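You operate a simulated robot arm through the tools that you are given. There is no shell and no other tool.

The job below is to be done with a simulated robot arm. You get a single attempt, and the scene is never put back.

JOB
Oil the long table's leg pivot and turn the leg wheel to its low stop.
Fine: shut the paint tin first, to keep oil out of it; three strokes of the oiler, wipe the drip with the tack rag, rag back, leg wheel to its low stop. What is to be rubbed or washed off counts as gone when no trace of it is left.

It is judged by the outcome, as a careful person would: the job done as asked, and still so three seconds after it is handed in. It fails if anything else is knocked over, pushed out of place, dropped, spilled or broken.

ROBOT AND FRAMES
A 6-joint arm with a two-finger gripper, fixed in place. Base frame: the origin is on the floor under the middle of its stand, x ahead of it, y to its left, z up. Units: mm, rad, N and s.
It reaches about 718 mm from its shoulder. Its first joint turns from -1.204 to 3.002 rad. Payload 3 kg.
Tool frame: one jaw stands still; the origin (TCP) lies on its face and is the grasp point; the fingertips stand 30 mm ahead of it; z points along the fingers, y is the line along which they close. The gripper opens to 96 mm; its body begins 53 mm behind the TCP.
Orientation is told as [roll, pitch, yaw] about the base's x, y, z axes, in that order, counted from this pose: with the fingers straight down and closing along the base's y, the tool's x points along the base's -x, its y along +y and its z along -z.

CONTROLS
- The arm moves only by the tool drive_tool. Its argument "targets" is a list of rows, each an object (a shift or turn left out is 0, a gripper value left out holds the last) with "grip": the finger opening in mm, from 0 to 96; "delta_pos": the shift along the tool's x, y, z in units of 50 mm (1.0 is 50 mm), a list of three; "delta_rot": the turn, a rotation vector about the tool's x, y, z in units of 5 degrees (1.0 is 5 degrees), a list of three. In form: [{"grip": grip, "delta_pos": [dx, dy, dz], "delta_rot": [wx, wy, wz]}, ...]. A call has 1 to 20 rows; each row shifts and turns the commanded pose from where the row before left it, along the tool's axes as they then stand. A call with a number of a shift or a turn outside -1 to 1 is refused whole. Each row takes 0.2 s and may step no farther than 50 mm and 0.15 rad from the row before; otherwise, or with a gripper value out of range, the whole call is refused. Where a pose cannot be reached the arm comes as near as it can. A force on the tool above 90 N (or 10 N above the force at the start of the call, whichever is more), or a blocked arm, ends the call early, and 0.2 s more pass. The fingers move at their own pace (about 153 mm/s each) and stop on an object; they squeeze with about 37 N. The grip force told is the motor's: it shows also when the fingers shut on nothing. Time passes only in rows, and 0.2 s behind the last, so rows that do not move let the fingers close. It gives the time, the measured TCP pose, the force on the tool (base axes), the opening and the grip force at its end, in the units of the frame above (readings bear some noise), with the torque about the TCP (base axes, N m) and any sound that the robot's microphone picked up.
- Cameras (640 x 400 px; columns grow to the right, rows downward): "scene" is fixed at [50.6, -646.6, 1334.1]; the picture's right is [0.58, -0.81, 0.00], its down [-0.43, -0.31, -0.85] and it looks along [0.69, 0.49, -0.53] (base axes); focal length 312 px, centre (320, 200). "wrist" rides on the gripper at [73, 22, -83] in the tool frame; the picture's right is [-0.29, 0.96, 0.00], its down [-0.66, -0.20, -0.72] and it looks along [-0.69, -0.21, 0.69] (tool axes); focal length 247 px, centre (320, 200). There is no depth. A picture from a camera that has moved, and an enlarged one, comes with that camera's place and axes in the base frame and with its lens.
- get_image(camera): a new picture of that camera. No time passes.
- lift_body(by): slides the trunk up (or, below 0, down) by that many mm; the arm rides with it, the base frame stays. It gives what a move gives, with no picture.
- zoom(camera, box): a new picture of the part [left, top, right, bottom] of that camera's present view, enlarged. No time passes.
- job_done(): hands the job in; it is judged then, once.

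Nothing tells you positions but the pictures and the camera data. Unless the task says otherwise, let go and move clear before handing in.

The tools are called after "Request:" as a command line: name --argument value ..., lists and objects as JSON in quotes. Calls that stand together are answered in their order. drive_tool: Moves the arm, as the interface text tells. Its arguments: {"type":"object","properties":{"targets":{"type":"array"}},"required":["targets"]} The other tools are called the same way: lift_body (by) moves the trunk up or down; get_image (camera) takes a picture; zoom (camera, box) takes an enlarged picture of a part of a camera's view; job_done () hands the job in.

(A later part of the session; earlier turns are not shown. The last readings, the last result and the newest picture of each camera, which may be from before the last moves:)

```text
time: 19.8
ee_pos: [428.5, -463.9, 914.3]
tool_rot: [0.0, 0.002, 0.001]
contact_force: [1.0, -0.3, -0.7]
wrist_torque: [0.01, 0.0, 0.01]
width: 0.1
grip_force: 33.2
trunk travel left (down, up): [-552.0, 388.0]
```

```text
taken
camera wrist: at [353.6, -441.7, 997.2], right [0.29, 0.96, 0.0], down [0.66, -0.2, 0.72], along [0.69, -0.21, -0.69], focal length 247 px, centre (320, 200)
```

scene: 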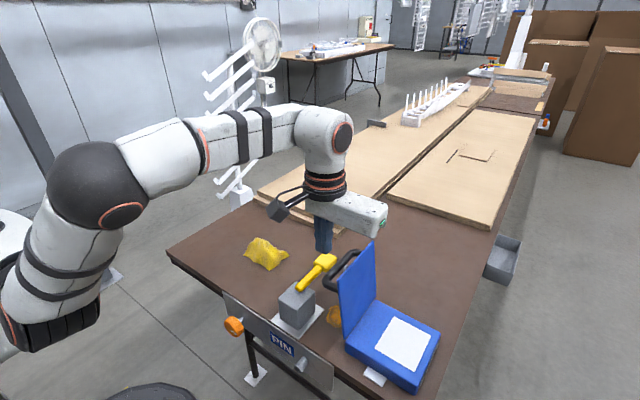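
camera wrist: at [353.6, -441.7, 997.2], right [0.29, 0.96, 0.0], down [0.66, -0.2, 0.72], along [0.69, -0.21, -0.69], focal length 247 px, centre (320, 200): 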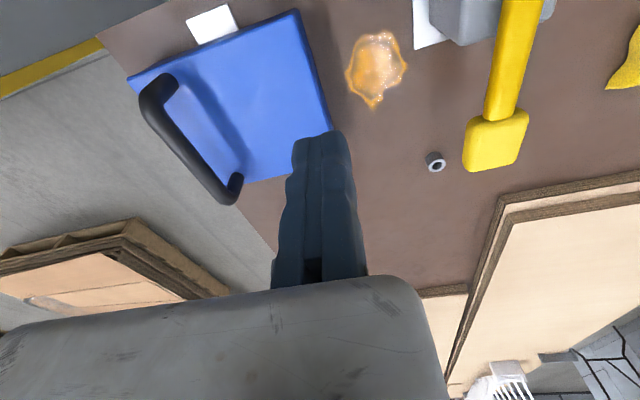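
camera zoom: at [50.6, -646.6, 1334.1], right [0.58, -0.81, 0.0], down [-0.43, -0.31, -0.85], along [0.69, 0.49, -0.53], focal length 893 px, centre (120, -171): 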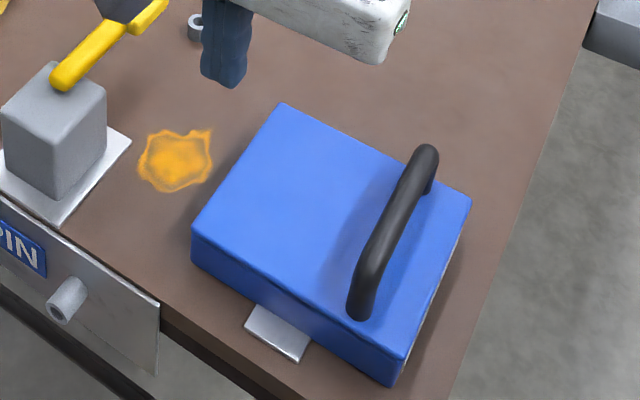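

The tin is shut and flush. Next the oiler: its paddle is around (511, -335, top about 815), so I'll move above it.

Request:
drive_tool --targets '[{"delta_pos": [-0.334, 0.516, 0.05]}, {"delta_pos": [-0.334, 0.516, 0.05]}, {"delta_pos": [-0.334, 0.516, 0.05]}, {"delta_pos": [-0.334, 0.516, 0.05]}, {"delta_pos": [-0.334, 0.516, 0.05]}, {"delta_pos": [0, 0, 0]}]'

Request:
get_image --camera "wrist"

Request:
zoom --camera "scene" --box '[240, 190, 400, 350]'

```text
time: 21.2
ee_pos: [433.2, -380.0, 880.2]
tool_rot: [0.001, -0.002, -0.001]
contact_force: [0.0, -0.1, -0.8]
wrist_torque: [0.02, 0.02, -0.04]
width: 0.0
grip_force: 33.2
out of reach, approached as far as the arm can: row 2, 3, 4, 5
trunk travel left (down, up): [-552.0, 388.0]
```

```text
taken
camera wrist: at [358.9, -357.1, 963.3], right [0.29, 0.96, 0.0], down [0.66, -0.2, 0.72], along [0.69, -0.21, -0.69], focal length 247 px, centre (320, 200)
```

wrist: 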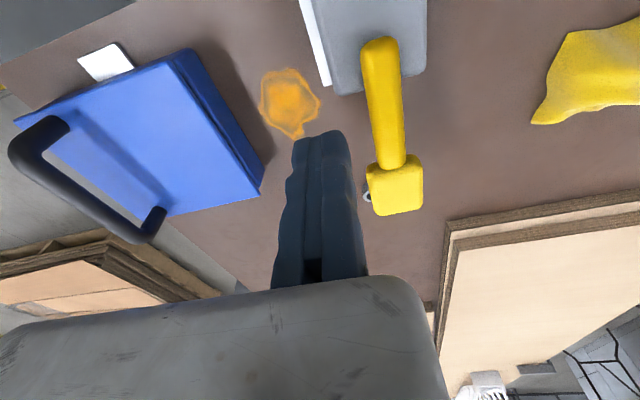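

```text
2.50 times, centred on (320, 270) of scene
camera zoom: at [50.6, -646.6, 1334.1], right [0.58, -0.81, 0.0], down [-0.43, -0.31, -0.85], along [0.69, 0.49, -0.53], focal length 781 px, centre (320, 25)
```

zoom: 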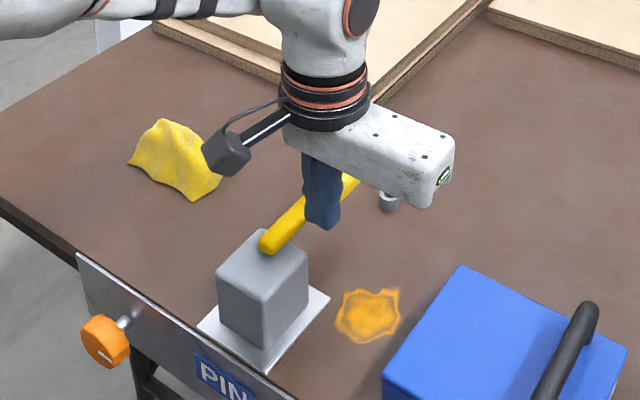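

The arm reports a limit here: it couldn't go further +x/+y at this fixed orientation, perhaps a wrist joint at its end. I'm in free space at (433, -380, 880), so I'll raise a bit and test whether turning the tool about vertical helps.

Request:
drive_tool --targets '[{"delta_pos": [0, 0, -0.4]}, {"delta_rot": [0, 0, -1]}, {"delta_rot": [0, 0, -1]}, {"delta_rot": [0, 0, -1]}, {"delta_pos": [0, 0, 0]}]'

Request:
drive_tool --targets '[{"delta_pos": [-0.4, 0, 0]}, {"delta_pos": [0, 0, 0]}]'

```text
time: 22.4
ee_pos: [428.9, -381.6, 898.9]
tool_rot: [-0.001, 0.0, 0.264]
contact_force: [0.6, -0.1, 0.2]
wrist_torque: [-0.01, 0.0, 0.0]
width: 0.0
grip_force: 33.3
out of reach, approached as far as the arm can: row 1
trunk travel left (down, up): [-552.0, 388.0]
```

```text
time: 23.0
ee_pos: [430.8, -384.7, 895.3]
tool_rot: [0.0, 0.001, 0.262]
contact_force: [0.2, 0.0, 0.6]
wrist_torque: [-0.02, 0.02, 0.01]
width: 0.0
grip_force: 33.2
out of reach, approached as far as the arm can: row 1
trunk travel left (down, up): [-552.0, 388.0]
```

Turning doesn't help, so it's a position limit. I'll look at the arm's posture to understand which joint stops it.

Request:
get_image --camera "scene"

Request:
zoom --camera "scene" --box '[0, 60, 400, 400]'

```text
taken
```

scene: 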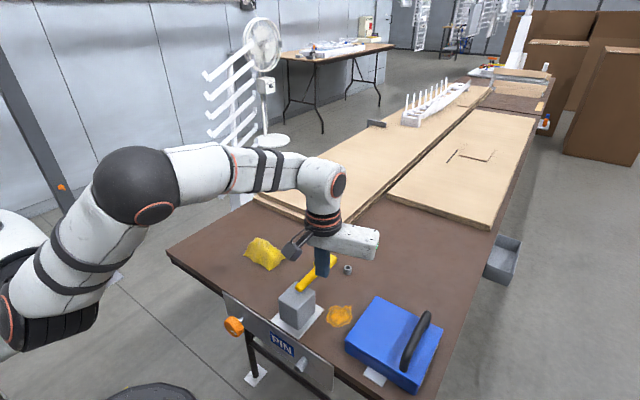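

```text
1.18 times, centred on (200, 230) of scene
camera zoom: at [50.6, -646.6, 1334.1], right [0.58, -0.81, 0.0], down [-0.43, -0.31, -0.85], along [0.69, 0.49, -0.53], focal length 368 px, centre (461, 165)
```

zoom: 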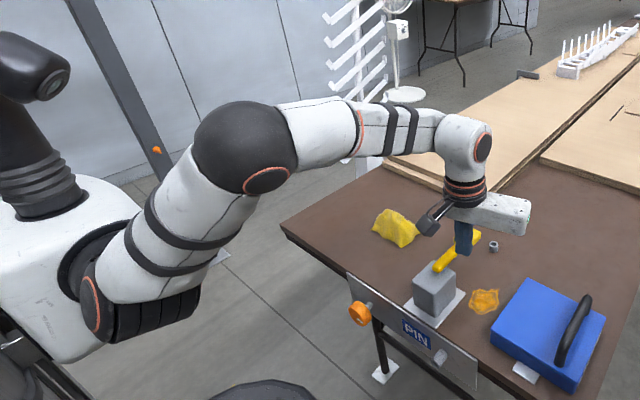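

It's a positional limit with the tool vertical, so the wrist centre (about 190 mm behind the TCP) must come back toward the robot. I'll undo the turn and tilt the fingers forward by 30°, which keeps the fingertips here but draws the wrist back.

Request:
drive_tool --targets '[{"delta_rot": [0, 0, 1]}, {"delta_rot": [0, 0, 1]}, {"delta_rot": [0, 0, 1]}, {"delta_rot": [0, -1, 0]}, {"delta_rot": [0, -1, 0]}, {"delta_rot": [0, -1, 0]}, {"delta_rot": [0, -1, 0]}, {"delta_rot": [0, -1, 0]}, {"delta_rot": [0, -1, 0]}, {"delta_pos": [0, 0, 0]}]'

Request:
get_image --camera "scene"

Request:
get_image --camera "wrist"

```text
time: 25.2
ee_pos: [447.3, -359.0, 896.0]
tool_rot: [-0.001, -0.525, 0.002]
contact_force: [-0.2, 0.4, 0.3]
wrist_torque: [0.0, -0.03, 0.01]
width: 0.1
grip_force: 33.2
out of reach, approached as far as the arm can: row 8, 9
trunk travel left (down, up): [-552.0, 388.0]
```

```text
taken
```

scene: 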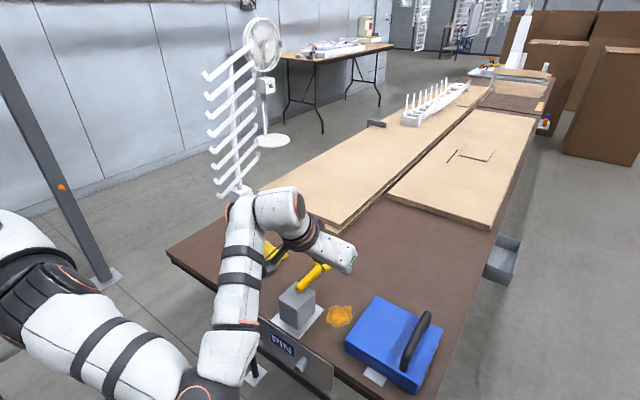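

```text
taken
camera wrist: at [341.6, -336.3, 931.6], right [0.25, 0.96, 0.14], down [0.21, -0.2, 0.96], along [0.94, -0.21, -0.25], focal length 247 px, centre (320, 200)
```

wrist: 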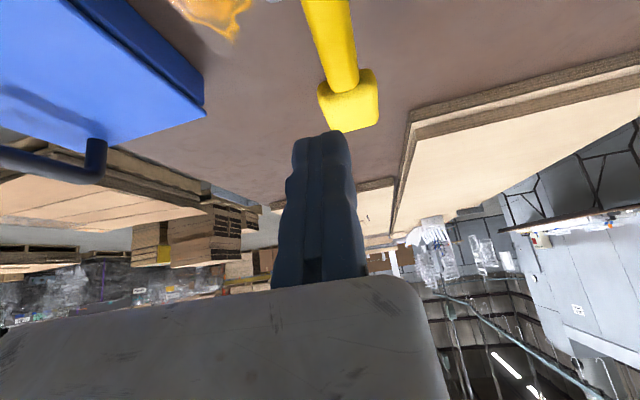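

The arm switched to its elbow-low posture, wrist now drawn back, nothing touched. I'm at (447, -359, 896) tilted 30°; I'll step toward a point above the paddle.

Request:
drive_tool --targets '[{"delta_pos": [-0.2, 0.12, 0.12]}, {"delta_pos": [-0.2, 0.12, 0.12]}, {"delta_pos": [-0.2, 0.12, 0.12]}, {"delta_pos": [-0.2, 0.12, 0.12]}, {"delta_pos": [0, 0, 0]}]'

Request:
get_image --camera "scene"

Request:
get_image --camera "wrist"

```text
time: 26.4
ee_pos: [485.9, -347.0, 884.6]
tool_rot: [0.003, -0.525, -0.001]
contact_force: [0.7, -1.0, 0.4]
wrist_torque: [-0.02, -0.01, -0.01]
width: 0.0
grip_force: 33.2
out of reach, approached as far as the arm can: row 3, 4
trunk travel left (down, up): [-552.0, 388.0]
```

```text
taken
```

scene: 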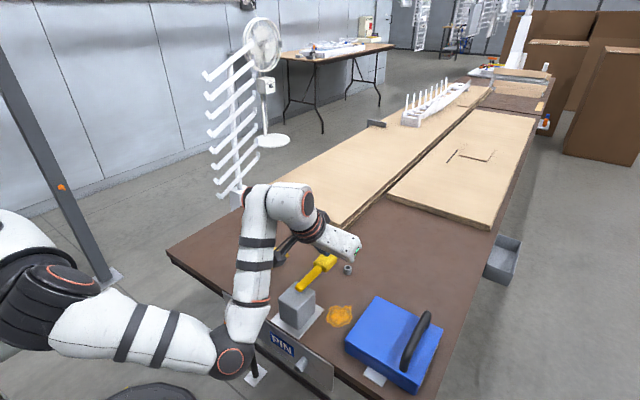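

```text
taken
camera wrist: at [380.3, -323.8, 919.5], right [0.25, 0.96, 0.15], down [0.21, -0.2, 0.96], along [0.94, -0.21, -0.25], focal length 247 px, centre (320, 200)
```

wrist: 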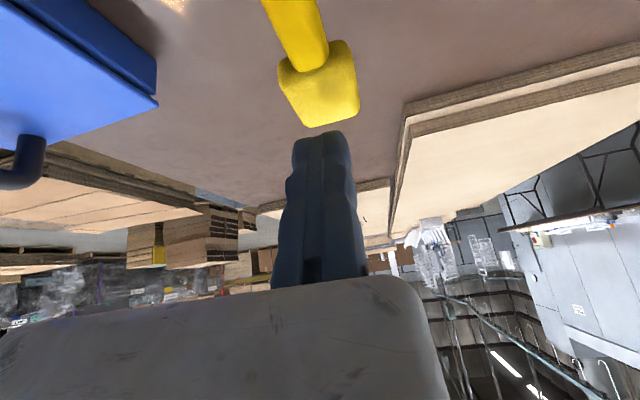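

The reach surface here wants the arm lower relative to its shoulder, so raising the trunk helps and also lifts the low elbow away from the wheel and plate. I'll raise it 120 mm, then come down to the paddle.

Request:
lift_body --by 120

Request:
drive_tool --targets '[{"delta_pos": [0.3, 0.1, 0.5]}, {"delta_pos": [0.3, 0.1, 0.5]}, {"delta_pos": [0.1, 0, 0.2]}, {"delta_pos": [0, 0, 0]}]'

Request:
get_image --camera "scene"

Request:
get_image --camera "wrist"

```text
time: 27.9
ee_pos: [486.0, -345.9, 1004.6]
tool_rot: [0.001, -0.524, -0.001]
contact_force: [0.2, -0.4, 0.1]
wrist_torque: [-0.01, -0.03, -0.01]
width: 0.0
grip_force: 32.8
trunk travel left (down, up): [-672.0, 268.0]
```

```text
time: 28.9
ee_pos: [485.5, -337.0, 936.8]
tool_rot: [0.001, -0.527, 0.0]
contact_force: [0.6, 0.7, -0.1]
wrist_torque: [0.01, 0.0, 0.01]
width: 0.0
grip_force: 33.1
trunk travel left (down, up): [-672.0, 268.0]
```

```text
taken
```

scene: 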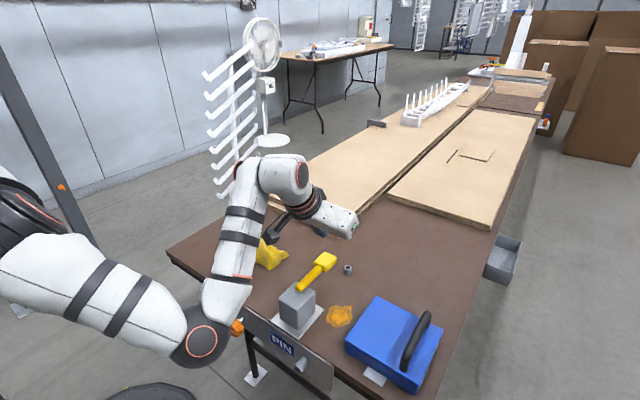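

```text
taken
camera wrist: at [379.1, -314.5, 970.7], right [0.25, 0.96, 0.15], down [0.21, -0.2, 0.96], along [0.94, -0.21, -0.25], focal length 247 px, centre (320, 200)
```

wrist: 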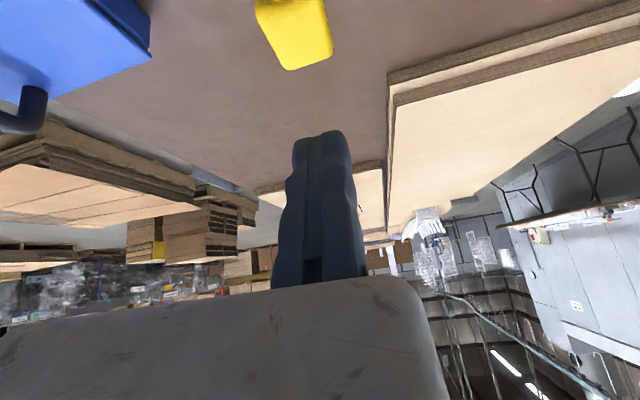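

Clear of everything at (485, -337, 937). I descend toward the paddle, stopping with the fingertips a little above it.

Request:
drive_tool --targets '[{"delta_pos": [0.178, 0.01, 0.417]}, {"delta_pos": [0.178, 0.01, 0.417]}, {"delta_pos": [0.178, 0.01, 0.417]}, {"delta_pos": [0, 0, 0]}]'

Request:
zoom --camera "scene" --box '[240, 190, 400, 350]'

Request:
get_image --camera "wrist"

```text
time: 29.9
ee_pos: [495.1, -336.7, 868.6]
tool_rot: [0.002, -0.526, -0.001]
contact_force: [-0.3, 0.3, 0.2]
wrist_torque: [-0.01, -0.01, 0.0]
width: 0.0
grip_force: 33.3
trunk travel left (down, up): [-672.0, 268.0]
```

```text
2.50 times, centred on (320, 270) of scene
camera zoom: at [50.6, -646.6, 1334.1], right [0.58, -0.81, 0.0], down [-0.43, -0.31, -0.85], along [0.69, 0.49, -0.53], focal length 781 px, centre (320, 25)
```

zoom: 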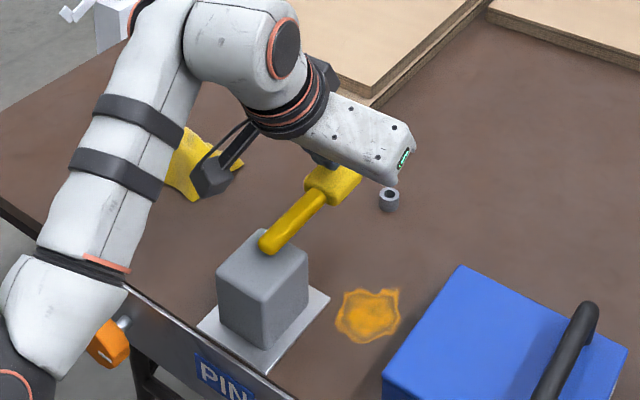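

```text
taken
camera wrist: at [388.2, -312.9, 902.8], right [0.25, 0.96, 0.15], down [0.21, -0.2, 0.96], along [0.94, -0.21, -0.25], focal length 247 px, centre (320, 200)
```

wrist: 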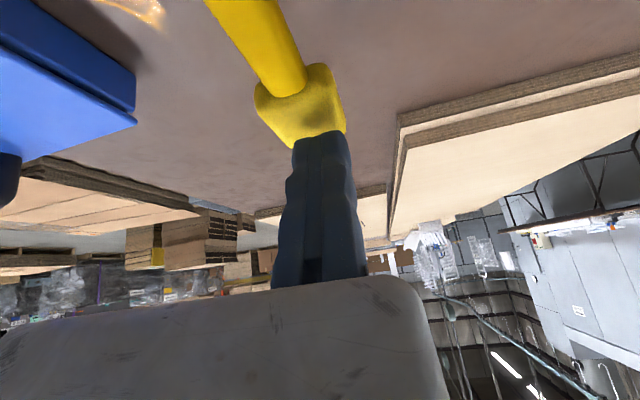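

Fingertips sit just above the paddle, whose centre I now put at (509, -342). I ease down until contact.

Request:
drive_tool --targets '[{"delta_pos": [0.1, -0.1, 0.173]}, {"delta_pos": [0.1, 0, 0.173]}]'

Request:
drive_tool --targets '[{"delta_pos": [0.05, 0, 0.0865]}]'

Request:
drive_tool --targets '[{"delta_pos": [0.05, 0, 0.0865]}]'

Request:
zoom --camera "scene" --box '[240, 190, 400, 350]'

```text
time: 30.5
ee_pos: [494.4, -339.7, 848.4]
tool_rot: [0.0, -0.526, 0.003]
contact_force: [1.6, 0.9, 4.3]
wrist_torque: [0.01, -0.07, 0.02]
width: 5.8
grip_force: 33.0
trunk travel left (down, up): [-672.0, 268.0]
```

```text
time: 30.9
ee_pos: [494.2, -338.8, 844.0]
tool_rot: [-0.001, -0.529, 0.001]
contact_force: [0.1, 1.3, 5.6]
wrist_torque: [0.05, -0.03, 0.04]
width: 6.1
grip_force: 33.7
trunk travel left (down, up): [-672.0, 268.0]
```

```text
time: 31.3
ee_pos: [494.6, -339.4, 838.9]
tool_rot: [-0.001, -0.527, 0.0]
contact_force: [-0.8, -0.5, 6.2]
wrist_torque: [-0.01, -0.01, 0.05]
width: 6.2
grip_force: 33.0
trunk travel left (down, up): [-672.0, 268.0]
```

```text
2.50 times, centred on (320, 270) of scene
camera zoom: at [50.6, -646.6, 1334.1], right [0.58, -0.81, 0.0], down [-0.43, -0.31, -0.85], along [0.69, 0.49, -0.53], focal length 781 px, centre (320, 25)
```

zoom: 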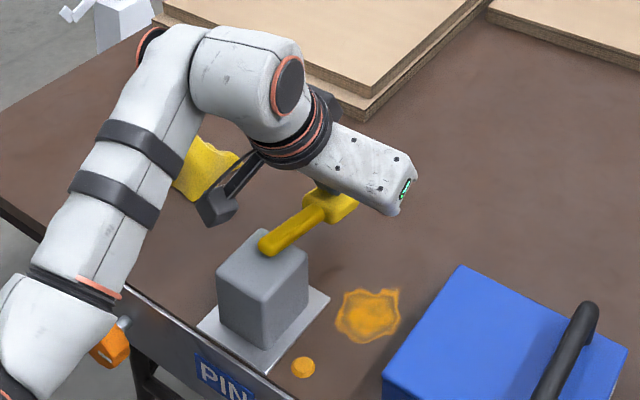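

The lever yields with about 5–6 N, spring-like, and a small orange drop has appeared by the base plate's corner. I keep pressing to the bottom of the stroke.

Request:
drive_tool --targets '[{"delta_pos": [0.05, 0, 0.0865]}]'

Request:
drive_tool --targets '[{"delta_pos": [0.05, 0, 0.0865]}]'

Request:
zoom --camera "scene" --box '[260, 240, 360, 350]'

```text
time: 31.7
ee_pos: [494.5, -340.1, 836.2]
tool_rot: [-0.002, -0.531, 0.001]
contact_force: [1.4, -3.0, 13.6]
wrist_torque: [-0.07, -0.14, 0.05]
width: 5.9
grip_force: 33.0
trunk travel left (down, up): [-672.0, 268.0]
```

```text
time: 32.1
ee_pos: [495.0, -339.4, 835.7]
tool_rot: [-0.009, -0.543, 0.006]
contact_force: [8.4, -7.6, 38.9]
wrist_torque: [-0.12, -0.49, 0.36]
width: 6.3
grip_force: 33.2
trunk travel left (down, up): [-672.0, 268.0]
```

```text
3.64 times, centred on (310, 295) of scene
camera zoom: at [50.6, -646.6, 1334.1], right [0.58, -0.81, 0.0], down [-0.43, -0.31, -0.85], along [0.69, 0.49, -0.53], focal length 1136 px, centre (356, -146)
```

zoom: 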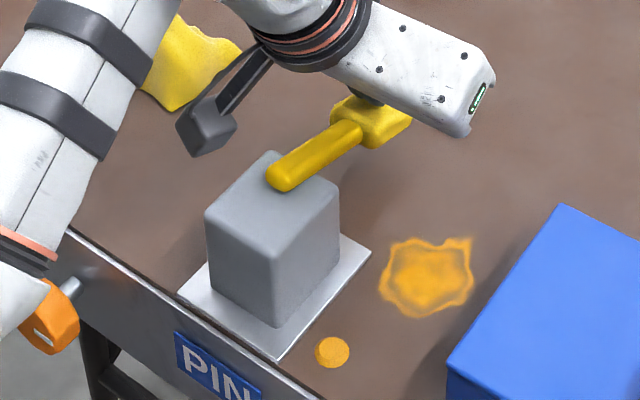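

The lever bottomed out firmly (39 N) with the TCP at z 836, and the drip lies near (367, -407) on the table top. Now I release fully upward and check that the lever returns.

Request:
drive_tool --targets '[{"delta_pos": [-0.15, 0, -0.26]}, {"delta_pos": [-0.25, 0, -0.433]}, {"delta_pos": [0, 0, 0]}]'

Request:
zoom --camera "scene" --box '[260, 240, 360, 350]'

Request:
get_image --camera "wrist"

```text
time: 32.9
ee_pos: [494.3, -340.5, 865.3]
tool_rot: [0.002, -0.525, -0.001]
contact_force: [-0.3, 0.1, 0.3]
wrist_torque: [-0.02, 0.0, -0.01]
width: 0.0
grip_force: 33.0
trunk travel left (down, up): [-672.0, 268.0]
```

```text
3.64 times, centred on (310, 295) of scene
camera zoom: at [50.6, -646.6, 1334.1], right [0.58, -0.81, 0.0], down [-0.43, -0.31, -0.85], along [0.69, 0.49, -0.53], focal length 1136 px, centre (356, -146)
```

zoom: 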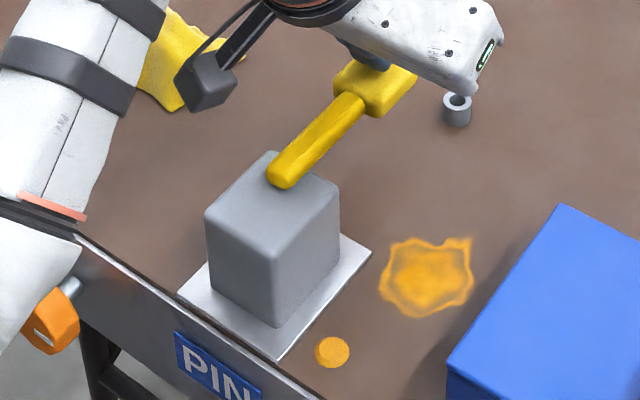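

```text
taken
camera wrist: at [388.8, -317.5, 900.7], right [0.25, 0.96, 0.15], down [0.21, -0.2, 0.96], along [0.94, -0.21, -0.25], focal length 247 px, centre (320, 200)
```

wrist: 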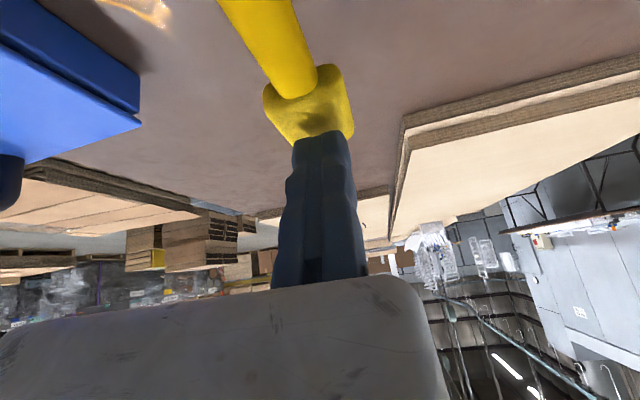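

The lever sprang back up; stroke one is complete. Stroke two: press to the bottom, then release.

Request:
drive_tool --targets '[{"delta_pos": [0.1, 0, 0.173]}, {"delta_pos": [0.1, 0, 0.173]}, {"delta_pos": [0.11, 0, 0.19]}, {"delta_pos": [0, 0, 0]}]'

Request:
zoom --camera "scene" --box '[260, 240, 360, 350]'

```text
time: 33.9
ee_pos: [494.0, -339.8, 837.4]
tool_rot: [0.001, -0.526, 0.0]
contact_force: [-0.1, -1.0, 5.0]
wrist_torque: [-0.04, -0.04, -0.07]
width: 6.2
grip_force: 33.1
trunk travel left (down, up): [-672.0, 268.0]
```

```text
3.64 times, centred on (310, 295) of scene
camera zoom: at [50.6, -646.6, 1334.1], right [0.58, -0.81, 0.0], down [-0.43, -0.31, -0.85], along [0.69, 0.49, -0.53], focal length 1136 px, centre (356, -146)
```

zoom: 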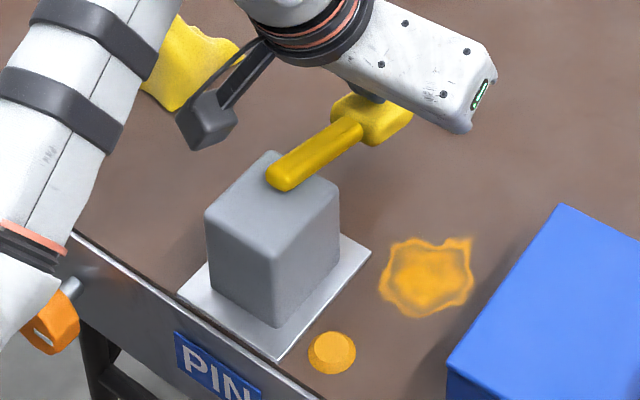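

The drip grew, so stroke two registered. I press the last 2 mm to the firm stop, then release fully.

Request:
drive_tool --targets '[{"delta_pos": [0.03, 0, 0.052]}, {"delta_pos": [0, 0, 0]}]'

Request:
drive_tool --targets '[{"delta_pos": [-0.15, 0, -0.26]}, {"delta_pos": [-0.2, 0, -0.346]}, {"delta_pos": [0, 0, 0]}, {"delta_pos": [0, 0, 0]}]'

Request:
zoom --camera "scene" --box '[260, 240, 360, 350]'

```text
time: 34.5
ee_pos: [492.9, -339.3, 835.7]
tool_rot: [0.0, -0.528, 0.002]
contact_force: [1.1, 0.5, 9.5]
wrist_torque: [0.02, -0.08, 0.11]
width: 6.0
grip_force: 32.6
trunk travel left (down, up): [-672.0, 268.0]
```

```text
time: 35.5
ee_pos: [492.4, -339.7, 868.1]
tool_rot: [0.002, -0.526, 0.0]
contact_force: [0.9, -0.3, 0.5]
wrist_torque: [-0.02, 0.04, -0.01]
width: 0.1
grip_force: 33.1
trunk travel left (down, up): [-672.0, 268.0]
```

```text
3.64 times, centred on (310, 295) of scene
camera zoom: at [50.6, -646.6, 1334.1], right [0.58, -0.81, 0.0], down [-0.43, -0.31, -0.85], along [0.69, 0.49, -0.53], focal length 1136 px, centre (356, -146)
```

zoom: 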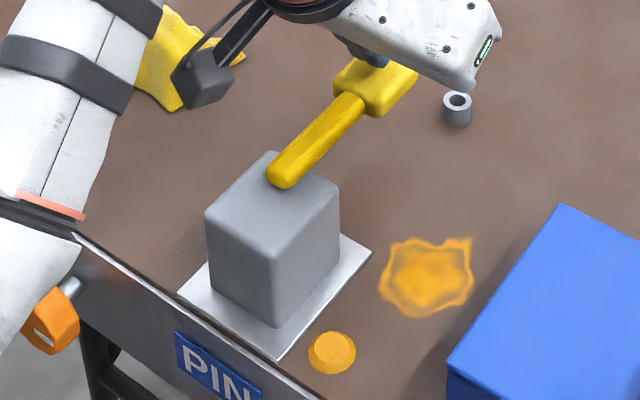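

Lever is back up and the drip is unchanged since stroke two. Now stroke three.

Request:
drive_tool --targets '[{"delta_pos": [0.11, 0, 0.19]}, {"delta_pos": [0.11, 0, 0.19]}, {"delta_pos": [0.11, 0, 0.19]}, {"delta_pos": [0.01, 0, 0.02]}, {"delta_pos": [0, 0, 0]}]'

Request:
zoom --camera "scene" --box '[260, 240, 360, 350]'

```text
time: 36.7
ee_pos: [493.5, -339.0, 835.2]
tool_rot: [-0.001, -0.527, 0.001]
contact_force: [0.9, -1.3, 8.0]
wrist_torque: [0.0, -0.03, -0.04]
width: 5.9
grip_force: 33.2
trunk travel left (down, up): [-672.0, 268.0]
```

```text
3.64 times, centred on (310, 295) of scene
camera zoom: at [50.6, -646.6, 1334.1], right [0.58, -0.81, 0.0], down [-0.43, -0.31, -0.85], along [0.69, 0.49, -0.53], focal length 1136 px, centre (356, -146)
```

zoom: 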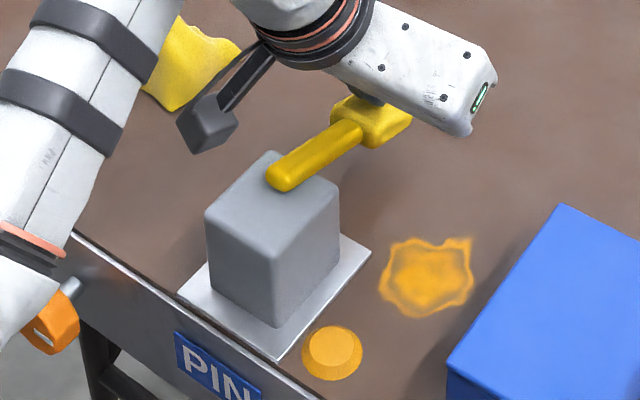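

Third stroke done (drip grew a third time). I release straight up and then travel at height toward the rag near (490, -150).

Request:
drive_tool --targets '[{"delta_pos": [-0.2, 0, -0.346]}, {"delta_pos": [-0.3, 0, -0.52]}, {"delta_pos": [-0.3, 0, -0.52]}, {"delta_pos": [0, 0.5, 0]}, {"delta_pos": [0, 0.6, 0]}, {"delta_pos": [0, 0.6, 0]}, {"delta_pos": [0, 0.6, 0]}, {"delta_pos": [0, 0, 0]}]'

Request:
get_image --camera "scene"

Request:
get_image --camera "wrist"

```text
time: 38.5
ee_pos: [492.8, -225.9, 915.9]
tool_rot: [0.002, -0.524, -0.001]
contact_force: [-0.4, 0.2, -0.1]
wrist_torque: [0.02, 0.0, 0.0]
width: 0.0
grip_force: 33.2
trunk travel left (down, up): [-672.0, 268.0]
```

```text
taken
```

scene: 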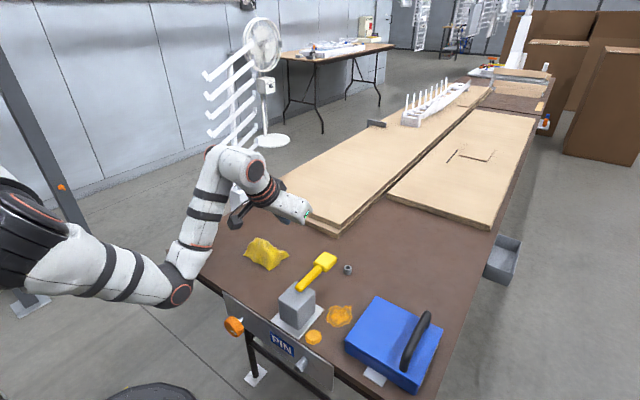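

```text
taken
camera wrist: at [387.3, -202.7, 950.7], right [0.25, 0.96, 0.15], down [0.21, -0.2, 0.96], along [0.94, -0.21, -0.25], focal length 247 px, centre (320, 200)
```

wrist: 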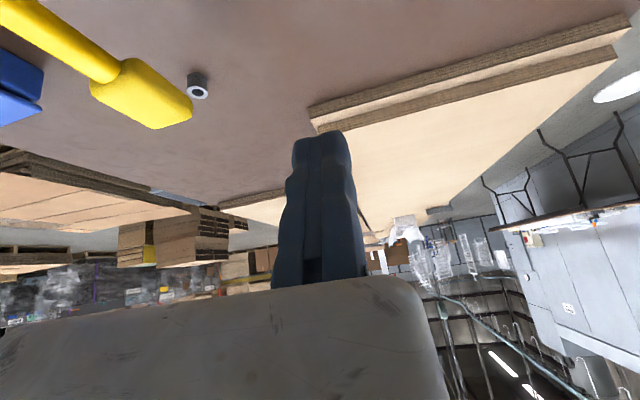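

Now above the table between oiler and rag, all clear. I'll pull back a little and bring the tool upright again to look down at the rag.

Request:
drive_tool --targets '[{"delta_pos": [0.52, 0.4, -0.3]}, {"delta_pos": [0.52, 0.4, -0.3]}, {"delta_rot": [0, 1, 0]}, {"delta_rot": [0, 1, 0]}, {"delta_rot": [0, 1, 0]}, {"delta_rot": [0, 1, 0]}, {"delta_rot": [0, 1, 0]}, {"delta_rot": [0, 1, 0]}, {"delta_pos": [0, 0, 0]}]'

Request:
get_image --camera "scene"

Request:
get_image --camera "wrist"

```text
time: 39.5
ee_pos: [447.9, -209.3, 871.9]
tool_rot: [-0.148, -0.36, -0.008]
contact_force: [0.2, -1.2, 0.1]
wrist_torque: [0.02, -0.03, 0.03]
width: 0.0
grip_force: 33.2
out of reach, approached as far as the arm can: row 1, 2, 3, 4, 5
trunk travel left (down, up): [-672.0, 268.0]
stopped in row 5: the arm was blocked; the commanded pose is now the measured one
```

```text
taken
```

scene: 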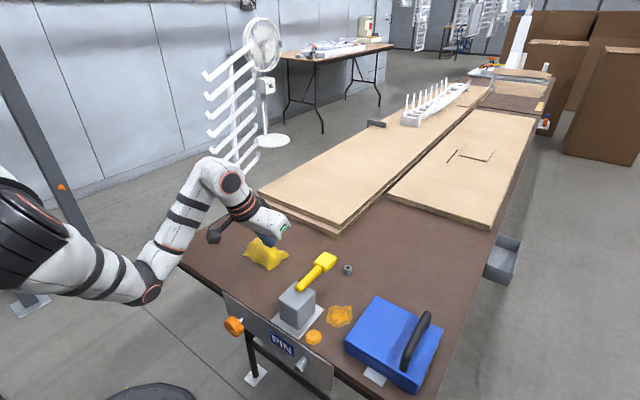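

```text
taken
camera wrist: at [350.9, -173.0, 920.7], right [0.33, 0.94, -0.03], down [0.35, -0.1, 0.93], along [0.88, -0.32, -0.37], focal length 247 px, centre (320, 200)
```

wrist: 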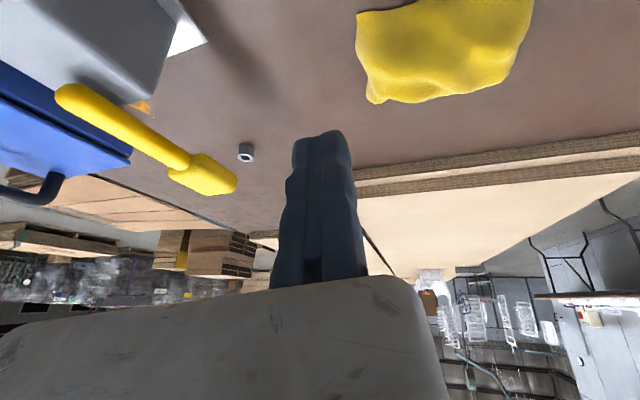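

The arm reported itself blocked while folding too close to its own shoulder (no force at the tool, nothing touched). I'll move back outward and level the roll before trying to bring the tool upright.

Request:
drive_tool --targets '[{"delta_pos": [-0.3, 0.2, -0.1]}, {"delta_pos": [-0.3, 0.2, -0.1]}, {"delta_pos": [-0.3, 0.2, -0.1]}, {"delta_rot": [-0.85, 0, 0]}, {"delta_rot": [-0.85, 0, 0]}, {"delta_pos": [0, 0, 0]}]'

Request:
get_image --camera "scene"

```text
time: 40.9
ee_pos: [495.2, -167.6, 884.6]
tool_rot: [0.004, -0.363, -0.006]
contact_force: [0.0, 0.8, -0.1]
wrist_torque: [0.0, -0.01, 0.04]
width: 0.0
grip_force: 33.0
out of reach, approached as far as the arm can: row 4, 5
trunk travel left (down, up): [-672.0, 268.0]
```

```text
taken
```

scene: 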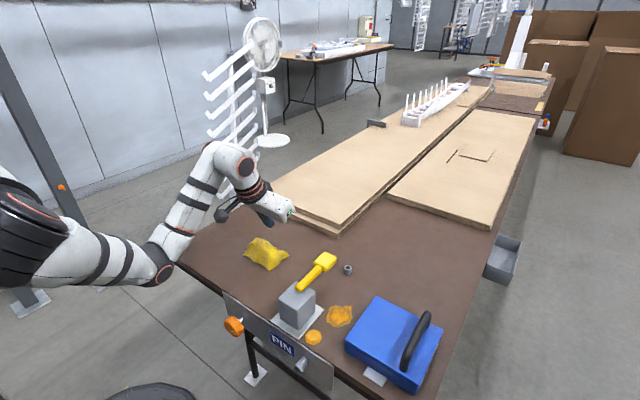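

Now at (495, -168, 885), level in roll. I try bringing it upright stepwise from here.

Request:
drive_tool --targets '[{"delta_rot": [0, 1, 0]}, {"delta_rot": [0, 1, 0]}, {"delta_pos": [0, 0, 0]}]'

Request:
drive_tool --targets '[{"delta_rot": [0, 1, 0]}, {"delta_rot": [0, 1, 0]}, {"delta_pos": [0, 0, 0]}]'

Request:
get_image --camera "scene"

Request:
get_image --camera "wrist"

```text
time: 41.7
ee_pos: [515.4, -159.7, 855.9]
tool_rot: [0.003, -0.187, -0.005]
contact_force: [0.3, -0.1, -0.4]
wrist_torque: [0.01, -0.03, -0.04]
width: 0.1
grip_force: 32.7
out of reach, approached as far as the arm can: row 1, 2
trunk travel left (down, up): [-672.0, 268.0]
```

```text
time: 42.5
ee_pos: [533.6, -157.8, 840.7]
tool_rot: [0.005, -0.012, -0.006]
contact_force: [-0.4, -0.3, 0.4]
wrist_torque: [0.03, 0.04, 0.01]
width: 0.2
grip_force: 33.0
out of reach, approached as far as the arm can: row 1, 2
trunk travel left (down, up): [-672.0, 268.0]
```

```text
taken
```

scene: 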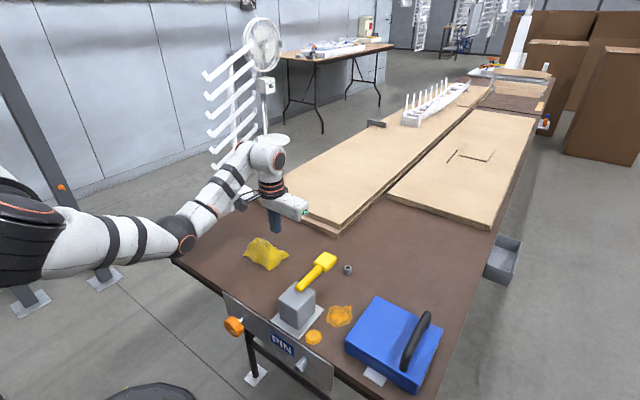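

```text
taken
camera wrist: at [458.6, -134.3, 923.4], right [0.3, 0.95, 0.01], down [0.65, -0.21, 0.73], along [0.7, -0.21, -0.68], focal length 247 px, centre (320, 200)
```

wrist: 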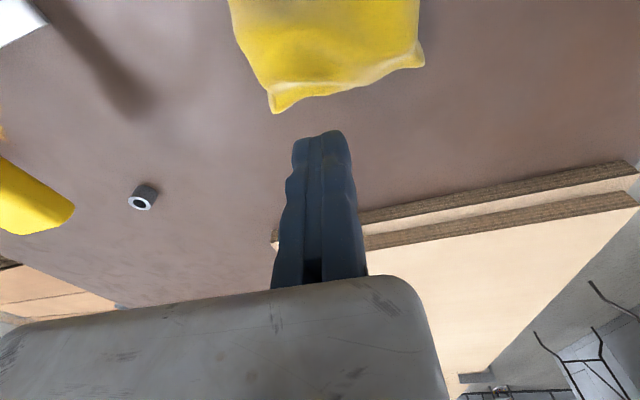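

The tool is upright at (534, -158, 841). Lower positions relative to the shoulder are easier, so I'll raise the trunk by 80 mm and then come down over the rag.

Request:
lift_body --by 80

Request:
drive_tool --targets '[{"grip": 96, "delta_pos": [0.3, 0, 0.3]}, {"delta_pos": [0.3, 0.2, 0.3]}, {"delta_pos": [0.3, 0.2, 0.2]}, {"delta_pos": [0, 0, 0]}]'

Request:
get_image --camera "scene"

Request:
get_image --camera "wrist"

```text
time: 43.7
ee_pos: [532.6, -157.2, 920.9]
tool_rot: [0.004, -0.011, -0.006]
contact_force: [0.6, 0.1, -0.3]
wrist_torque: [-0.01, -0.01, -0.02]
width: 0.0
grip_force: 32.9
trunk travel left (down, up): [-752.0, 188.0]
```

```text
time: 44.7
ee_pos: [488.4, -137.3, 882.0]
tool_rot: [0.004, -0.011, -0.006]
contact_force: [-0.2, -1.0, -0.9]
wrist_torque: [0.0, -0.01, 0.02]
width: 95.9
grip_force: 0.1
trunk travel left (down, up): [-752.0, 188.0]
```

```text
taken
```

scene: 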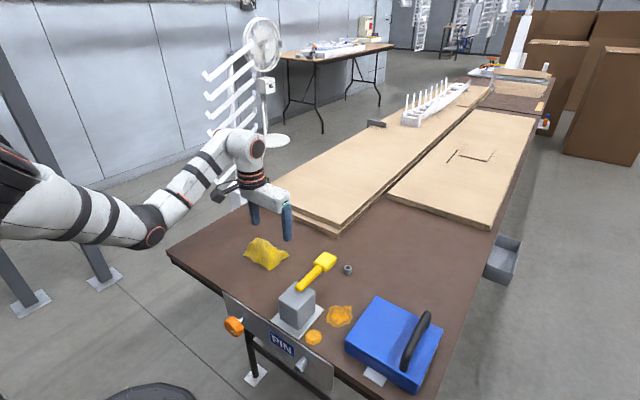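

```text
taken
camera wrist: at [414.6, -115.0, 963.9], right [0.3, 0.95, 0.01], down [0.65, -0.21, 0.73], along [0.7, -0.21, -0.68], focal length 247 px, centre (320, 200)
```

wrist: 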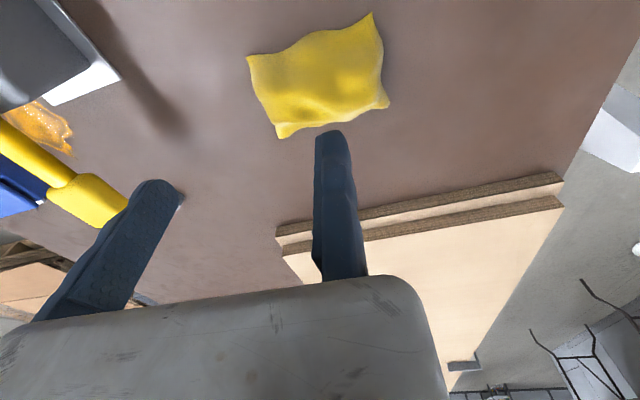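

The rag spans about x 458–533, y -185 to -88. I'll zoom to see its shape before choosing the grasp.

Request:
zoom --camera "wrist" --box '[230, 0, 410, 150]'

Request:
zoom --camera "scene" --box '[230, 190, 310, 280]'

```text
2.67 times, centred on (320, 75) of wrist
camera zoom: at [414.6, -115.0, 963.9], right [0.3, 0.95, 0.01], down [0.65, -0.21, 0.73], along [0.7, -0.21, -0.68], focal length 659 px, centre (320, 533)
```

zoom: 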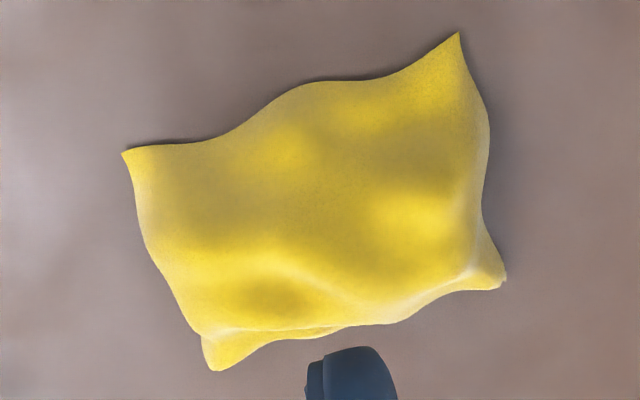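

```text
4.44 times, centred on (270, 235) of scene
camera zoom: at [50.6, -646.6, 1334.1], right [0.58, -0.81, 0.0], down [-0.43, -0.31, -0.85], along [0.69, 0.49, -0.53], focal length 1389 px, centre (542, 44)
```

zoom: 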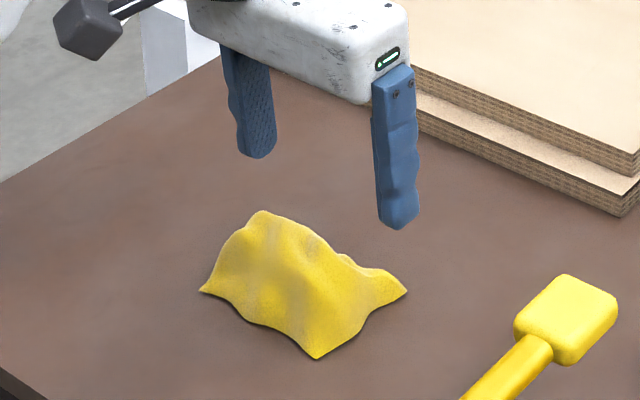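

The rag is a hump about 75 mm wide along x and 100 mm along y. At the drip, the oiler block stands close on the +y side, so a grip closing along x suits both; I'll turn the gripper 90° about vertical here, well above everything.

Request:
drive_tool --targets '[{"delta_rot": [0, 0, -1]}, {"delta_rot": [0, 0, -1]}, {"delta_rot": [0, 0, -1]}, {"delta_rot": [0, 0, -1]}, {"delta_rot": [0, 0, -1]}, {"delta_rot": [0, 0, -1]}, {"delta_rot": [0, 0, -1]}, {"delta_rot": [0, 0, -1]}, {"delta_rot": [0, 0, -1]}]'

Request:
get_image --camera "scene"

```text
time: 46.7
ee_pos: [487.2, -137.2, 879.5]
tool_rot: [-0.006, -0.012, 0.781]
contact_force: [0.6, 1.0, 0.1]
wrist_torque: [-0.01, 0.03, 0.0]
width: 95.9
grip_force: 0.0
trunk travel left (down, up): [-752.0, 188.0]
```

```text
taken
```

scene: 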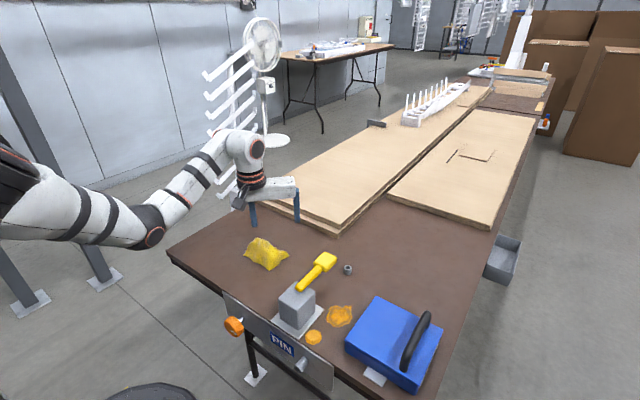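

No complaints at 45°. I continue the turn to 90°.

Request:
drive_tool --targets '[{"delta_rot": [0, 0, -1]}, {"delta_rot": [0, 0, -1]}, {"delta_rot": [0, 0, -1]}, {"delta_rot": [0, 0, -1]}, {"delta_rot": [0, 0, -1]}, {"delta_rot": [0, 0, -1]}, {"delta_rot": [0, 0, -1]}, {"delta_rot": [0, 0, -1]}, {"delta_rot": [0, 0, -1]}, {"delta_pos": [0, 0, 0]}]'

Request:
get_image --camera "scene"

Request:
get_image --camera "wrist"

```text
time: 48.9
ee_pos: [490.0, -137.3, 881.6]
tool_rot: [-0.011, -0.004, 1.568]
contact_force: [0.0, -0.8, -0.4]
wrist_torque: [0.01, -0.01, 0.02]
width: 95.9
grip_force: 0.1
trunk travel left (down, up): [-752.0, 188.0]
```

```text
taken
```

scene: 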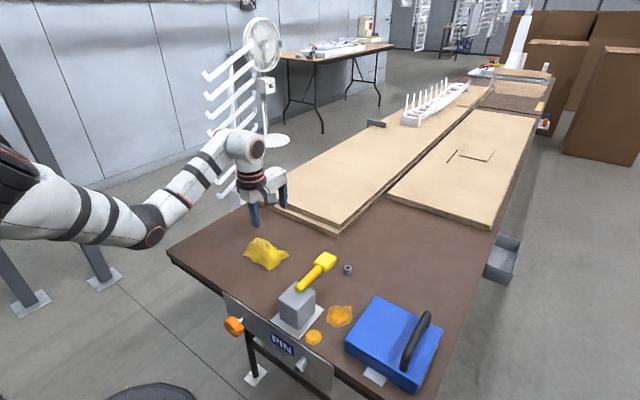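

```text
taken
camera wrist: at [465.3, -210.1, 962.9], right [-0.95, 0.3, -0.01], down [0.2, 0.66, 0.73], along [0.22, 0.69, -0.69], focal length 247 px, centre (320, 200)
```

wrist: 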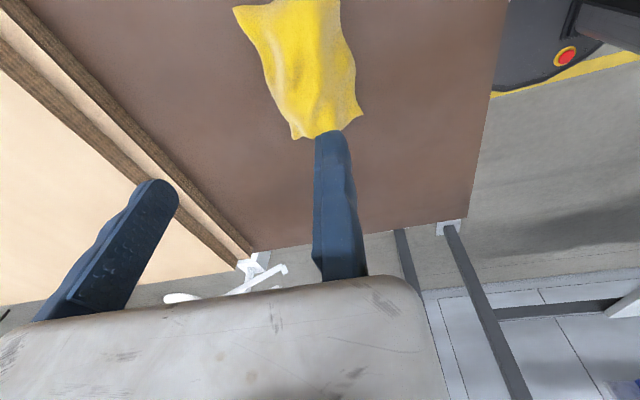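

Turned to 90° without trouble; fixed finger now on the -x side. I move so the open fingers straddle the rag (TCP near x 449, y -142) and come part way down.

Request:
drive_tool --targets '[{"delta_pos": [0.05, 0.4, 0.3]}, {"delta_pos": [0.05, 0.42, 0.3]}, {"delta_pos": [0, 0, 0.3]}, {"delta_pos": [0, 0, 0]}]'

Request:
get_image --camera "wrist"

Request:
zoom --camera "scene" --box '[200, 160, 340, 300]'

```text
time: 49.9
ee_pos: [460.0, -153.4, 848.1]
tool_rot: [-0.043, 0.021, 1.554]
contact_force: [-0.5, 0.2, 0.1]
wrist_torque: [0.02, 0.01, -0.01]
width: 95.9
grip_force: 0.1
trunk travel left (down, up): [-752.0, 188.0]
```

```text
taken
camera wrist: at [431.7, -225.1, 930.8], right [-0.95, 0.31, -0.05], down [0.18, 0.67, 0.72], along [0.25, 0.67, -0.69], focal length 247 px, centre (320, 200)
```

wrist: 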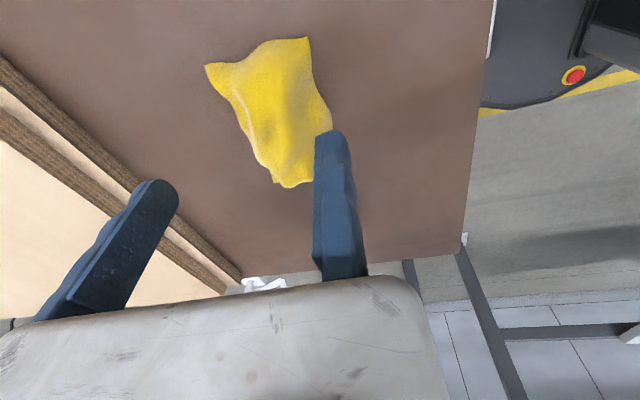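

```text
2.86 times, centred on (270, 230) of scene
camera zoom: at [50.6, -646.6, 1334.1], right [0.58, -0.81, 0.0], down [-0.43, -0.31, -0.85], along [0.69, 0.49, -0.53], focal length 893 px, centre (463, 114)
```

zoom: 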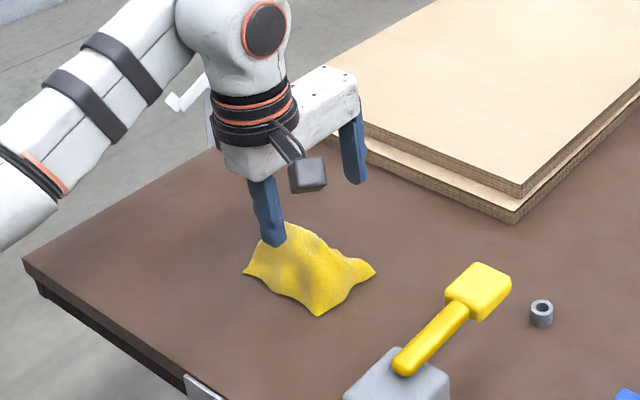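

Request:
drive_tool --targets '[{"delta_pos": [0, 0, 0]}, {"delta_pos": [0, 0, 0]}]'

```text
time: 50.5
ee_pos: [458.8, -155.5, 844.9]
tool_rot: [-0.037, 0.022, 1.553]
contact_force: [-0.3, 0.2, -0.2]
wrist_torque: [0.02, 0.02, 0.03]
width: 96.2
grip_force: 0.0
trunk travel left (down, up): [-752.0, 188.0]
```

The arm isn't settling on the commanded pose, so I look at the whole arm for a contact.

Request:
get_image --camera "scene"

Request:
zoom --camera "scene" --box '[0, 100, 300, 300]'

```text
taken
```

scene: 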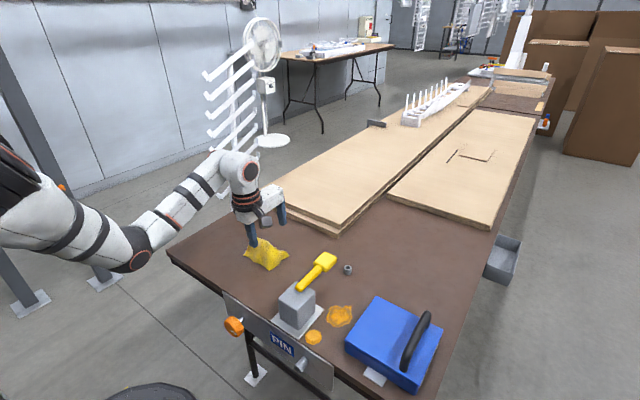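

```text
2.00 times, centred on (150, 200) of scene
camera zoom: at [50.6, -646.6, 1334.1], right [0.58, -0.81, 0.0], down [-0.43, -0.31, -0.85], along [0.69, 0.49, -0.53], focal length 625 px, centre (660, 200)
```

zoom: 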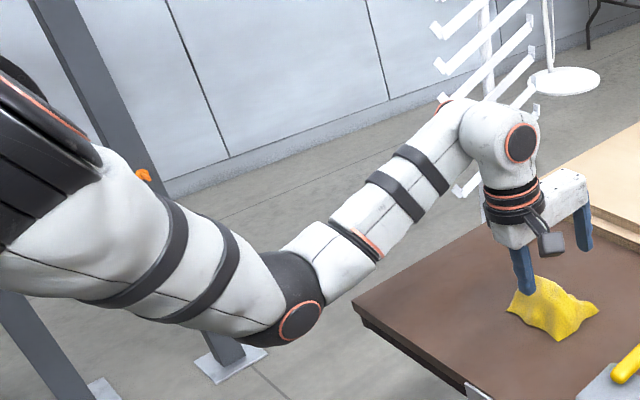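

No contact with the table is visible; likely the upper arm is against the robot's own body when folding this close. Turning the gripper the other way (fixed finger on the +x side) puts the wrist about 96 mm farther out, so I'll move out and turn to -90°.

Request:
drive_tool --targets '[{"delta_pos": [0, -0.5, -0.4]}, {"delta_pos": [0, -0.6, -0.3]}, {"delta_rot": [0, 0, 1]}, {"delta_rot": [0, 0, 1]}, {"delta_rot": [0, 0, 1]}, {"delta_rot": [0, 0, 1]}, {"delta_rot": [0, 0, 1]}, {"delta_rot": [0, 0, 1]}, {"delta_rot": [0, 0, 1]}, {"delta_rot": [0, 0, 1]}, {"delta_rot": [0, 0, 1]}, {"delta_rot": [0, 0, 1]}, {"delta_rot": [0, 0, 1]}, {"delta_rot": [0, 0, 1]}, {"delta_rot": [0, 0, 1]}, {"delta_rot": [0, 0, 1]}, {"delta_rot": [0, 0, 1]}, {"delta_rot": [0, 0, 1]}, {"delta_rot": [0, 0, 1]}, {"delta_rot": [0, 0, 1]}]'

Request:
drive_tool --targets '[{"delta_rot": [0, 0, 1]}, {"delta_rot": [0, 0, 1]}, {"delta_rot": [0, 0, 1]}, {"delta_rot": [0, 0, 1]}, {"delta_rot": [0, 0, 1]}, {"delta_rot": [0, 0, 1]}, {"delta_rot": [0, 0, 1]}, {"delta_rot": [0, 0, 1]}, {"delta_rot": [0, 0, 1]}, {"delta_rot": [0, 0, 1]}, {"delta_rot": [0, 0, 1]}, {"delta_rot": [0, 0, 1]}, {"delta_rot": [0, 0, 1]}, {"delta_rot": [0, 0, 1]}, {"delta_rot": [0, 0, 1]}, {"delta_rot": [0, 0, 1]}, {"delta_rot": [0, 0, 1]}, {"delta_rot": [0, 0, 1]}, {"delta_pos": [0, 0, 0]}]'

Request:
get_image --camera "scene"

Request:
get_image --camera "wrist"

```text
time: 54.7
ee_pos: [503.0, -142.4, 871.1]
tool_rot: [0.005, -0.011, -0.007]
contact_force: [0.2, 0.7, 0.4]
wrist_torque: [0.02, -0.01, 0.05]
width: 96.0
grip_force: 0.1
trunk travel left (down, up): [-752.0, 188.0]
```

```text
time: 58.7
ee_pos: [502.8, -142.4, 870.9]
tool_rot: [0.012, 0.005, -1.576]
contact_force: [0.5, -0.1, 0.6]
wrist_torque: [0.0, 0.01, 0.04]
width: 95.9
grip_force: 0.1
trunk travel left (down, up): [-752.0, 188.0]
```

```text
taken
```

scene: 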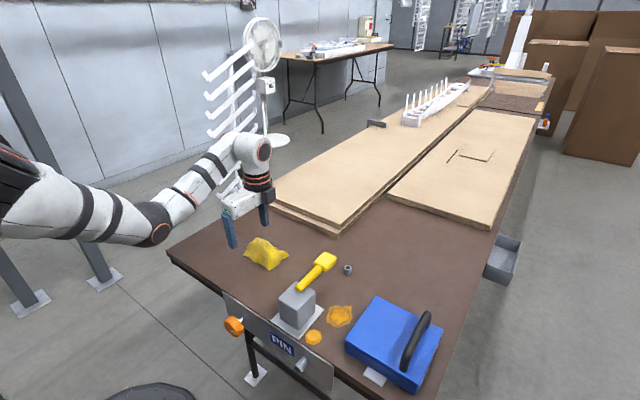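

```text
taken
camera wrist: at [524.6, -68.8, 954.0], right [0.95, -0.3, 0.01], down [-0.21, -0.66, 0.72], along [-0.21, -0.69, -0.7], focal length 247 px, centre (320, 200)
```

wrist: 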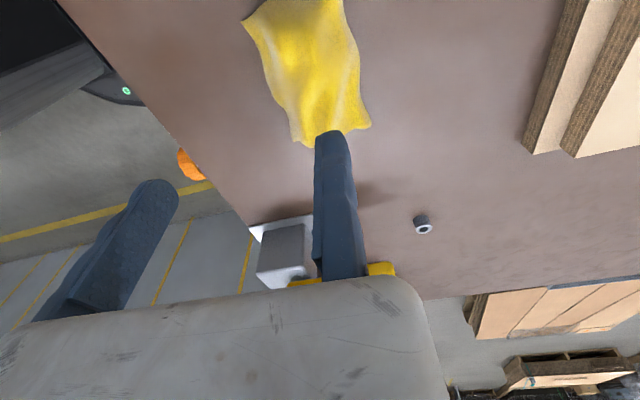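

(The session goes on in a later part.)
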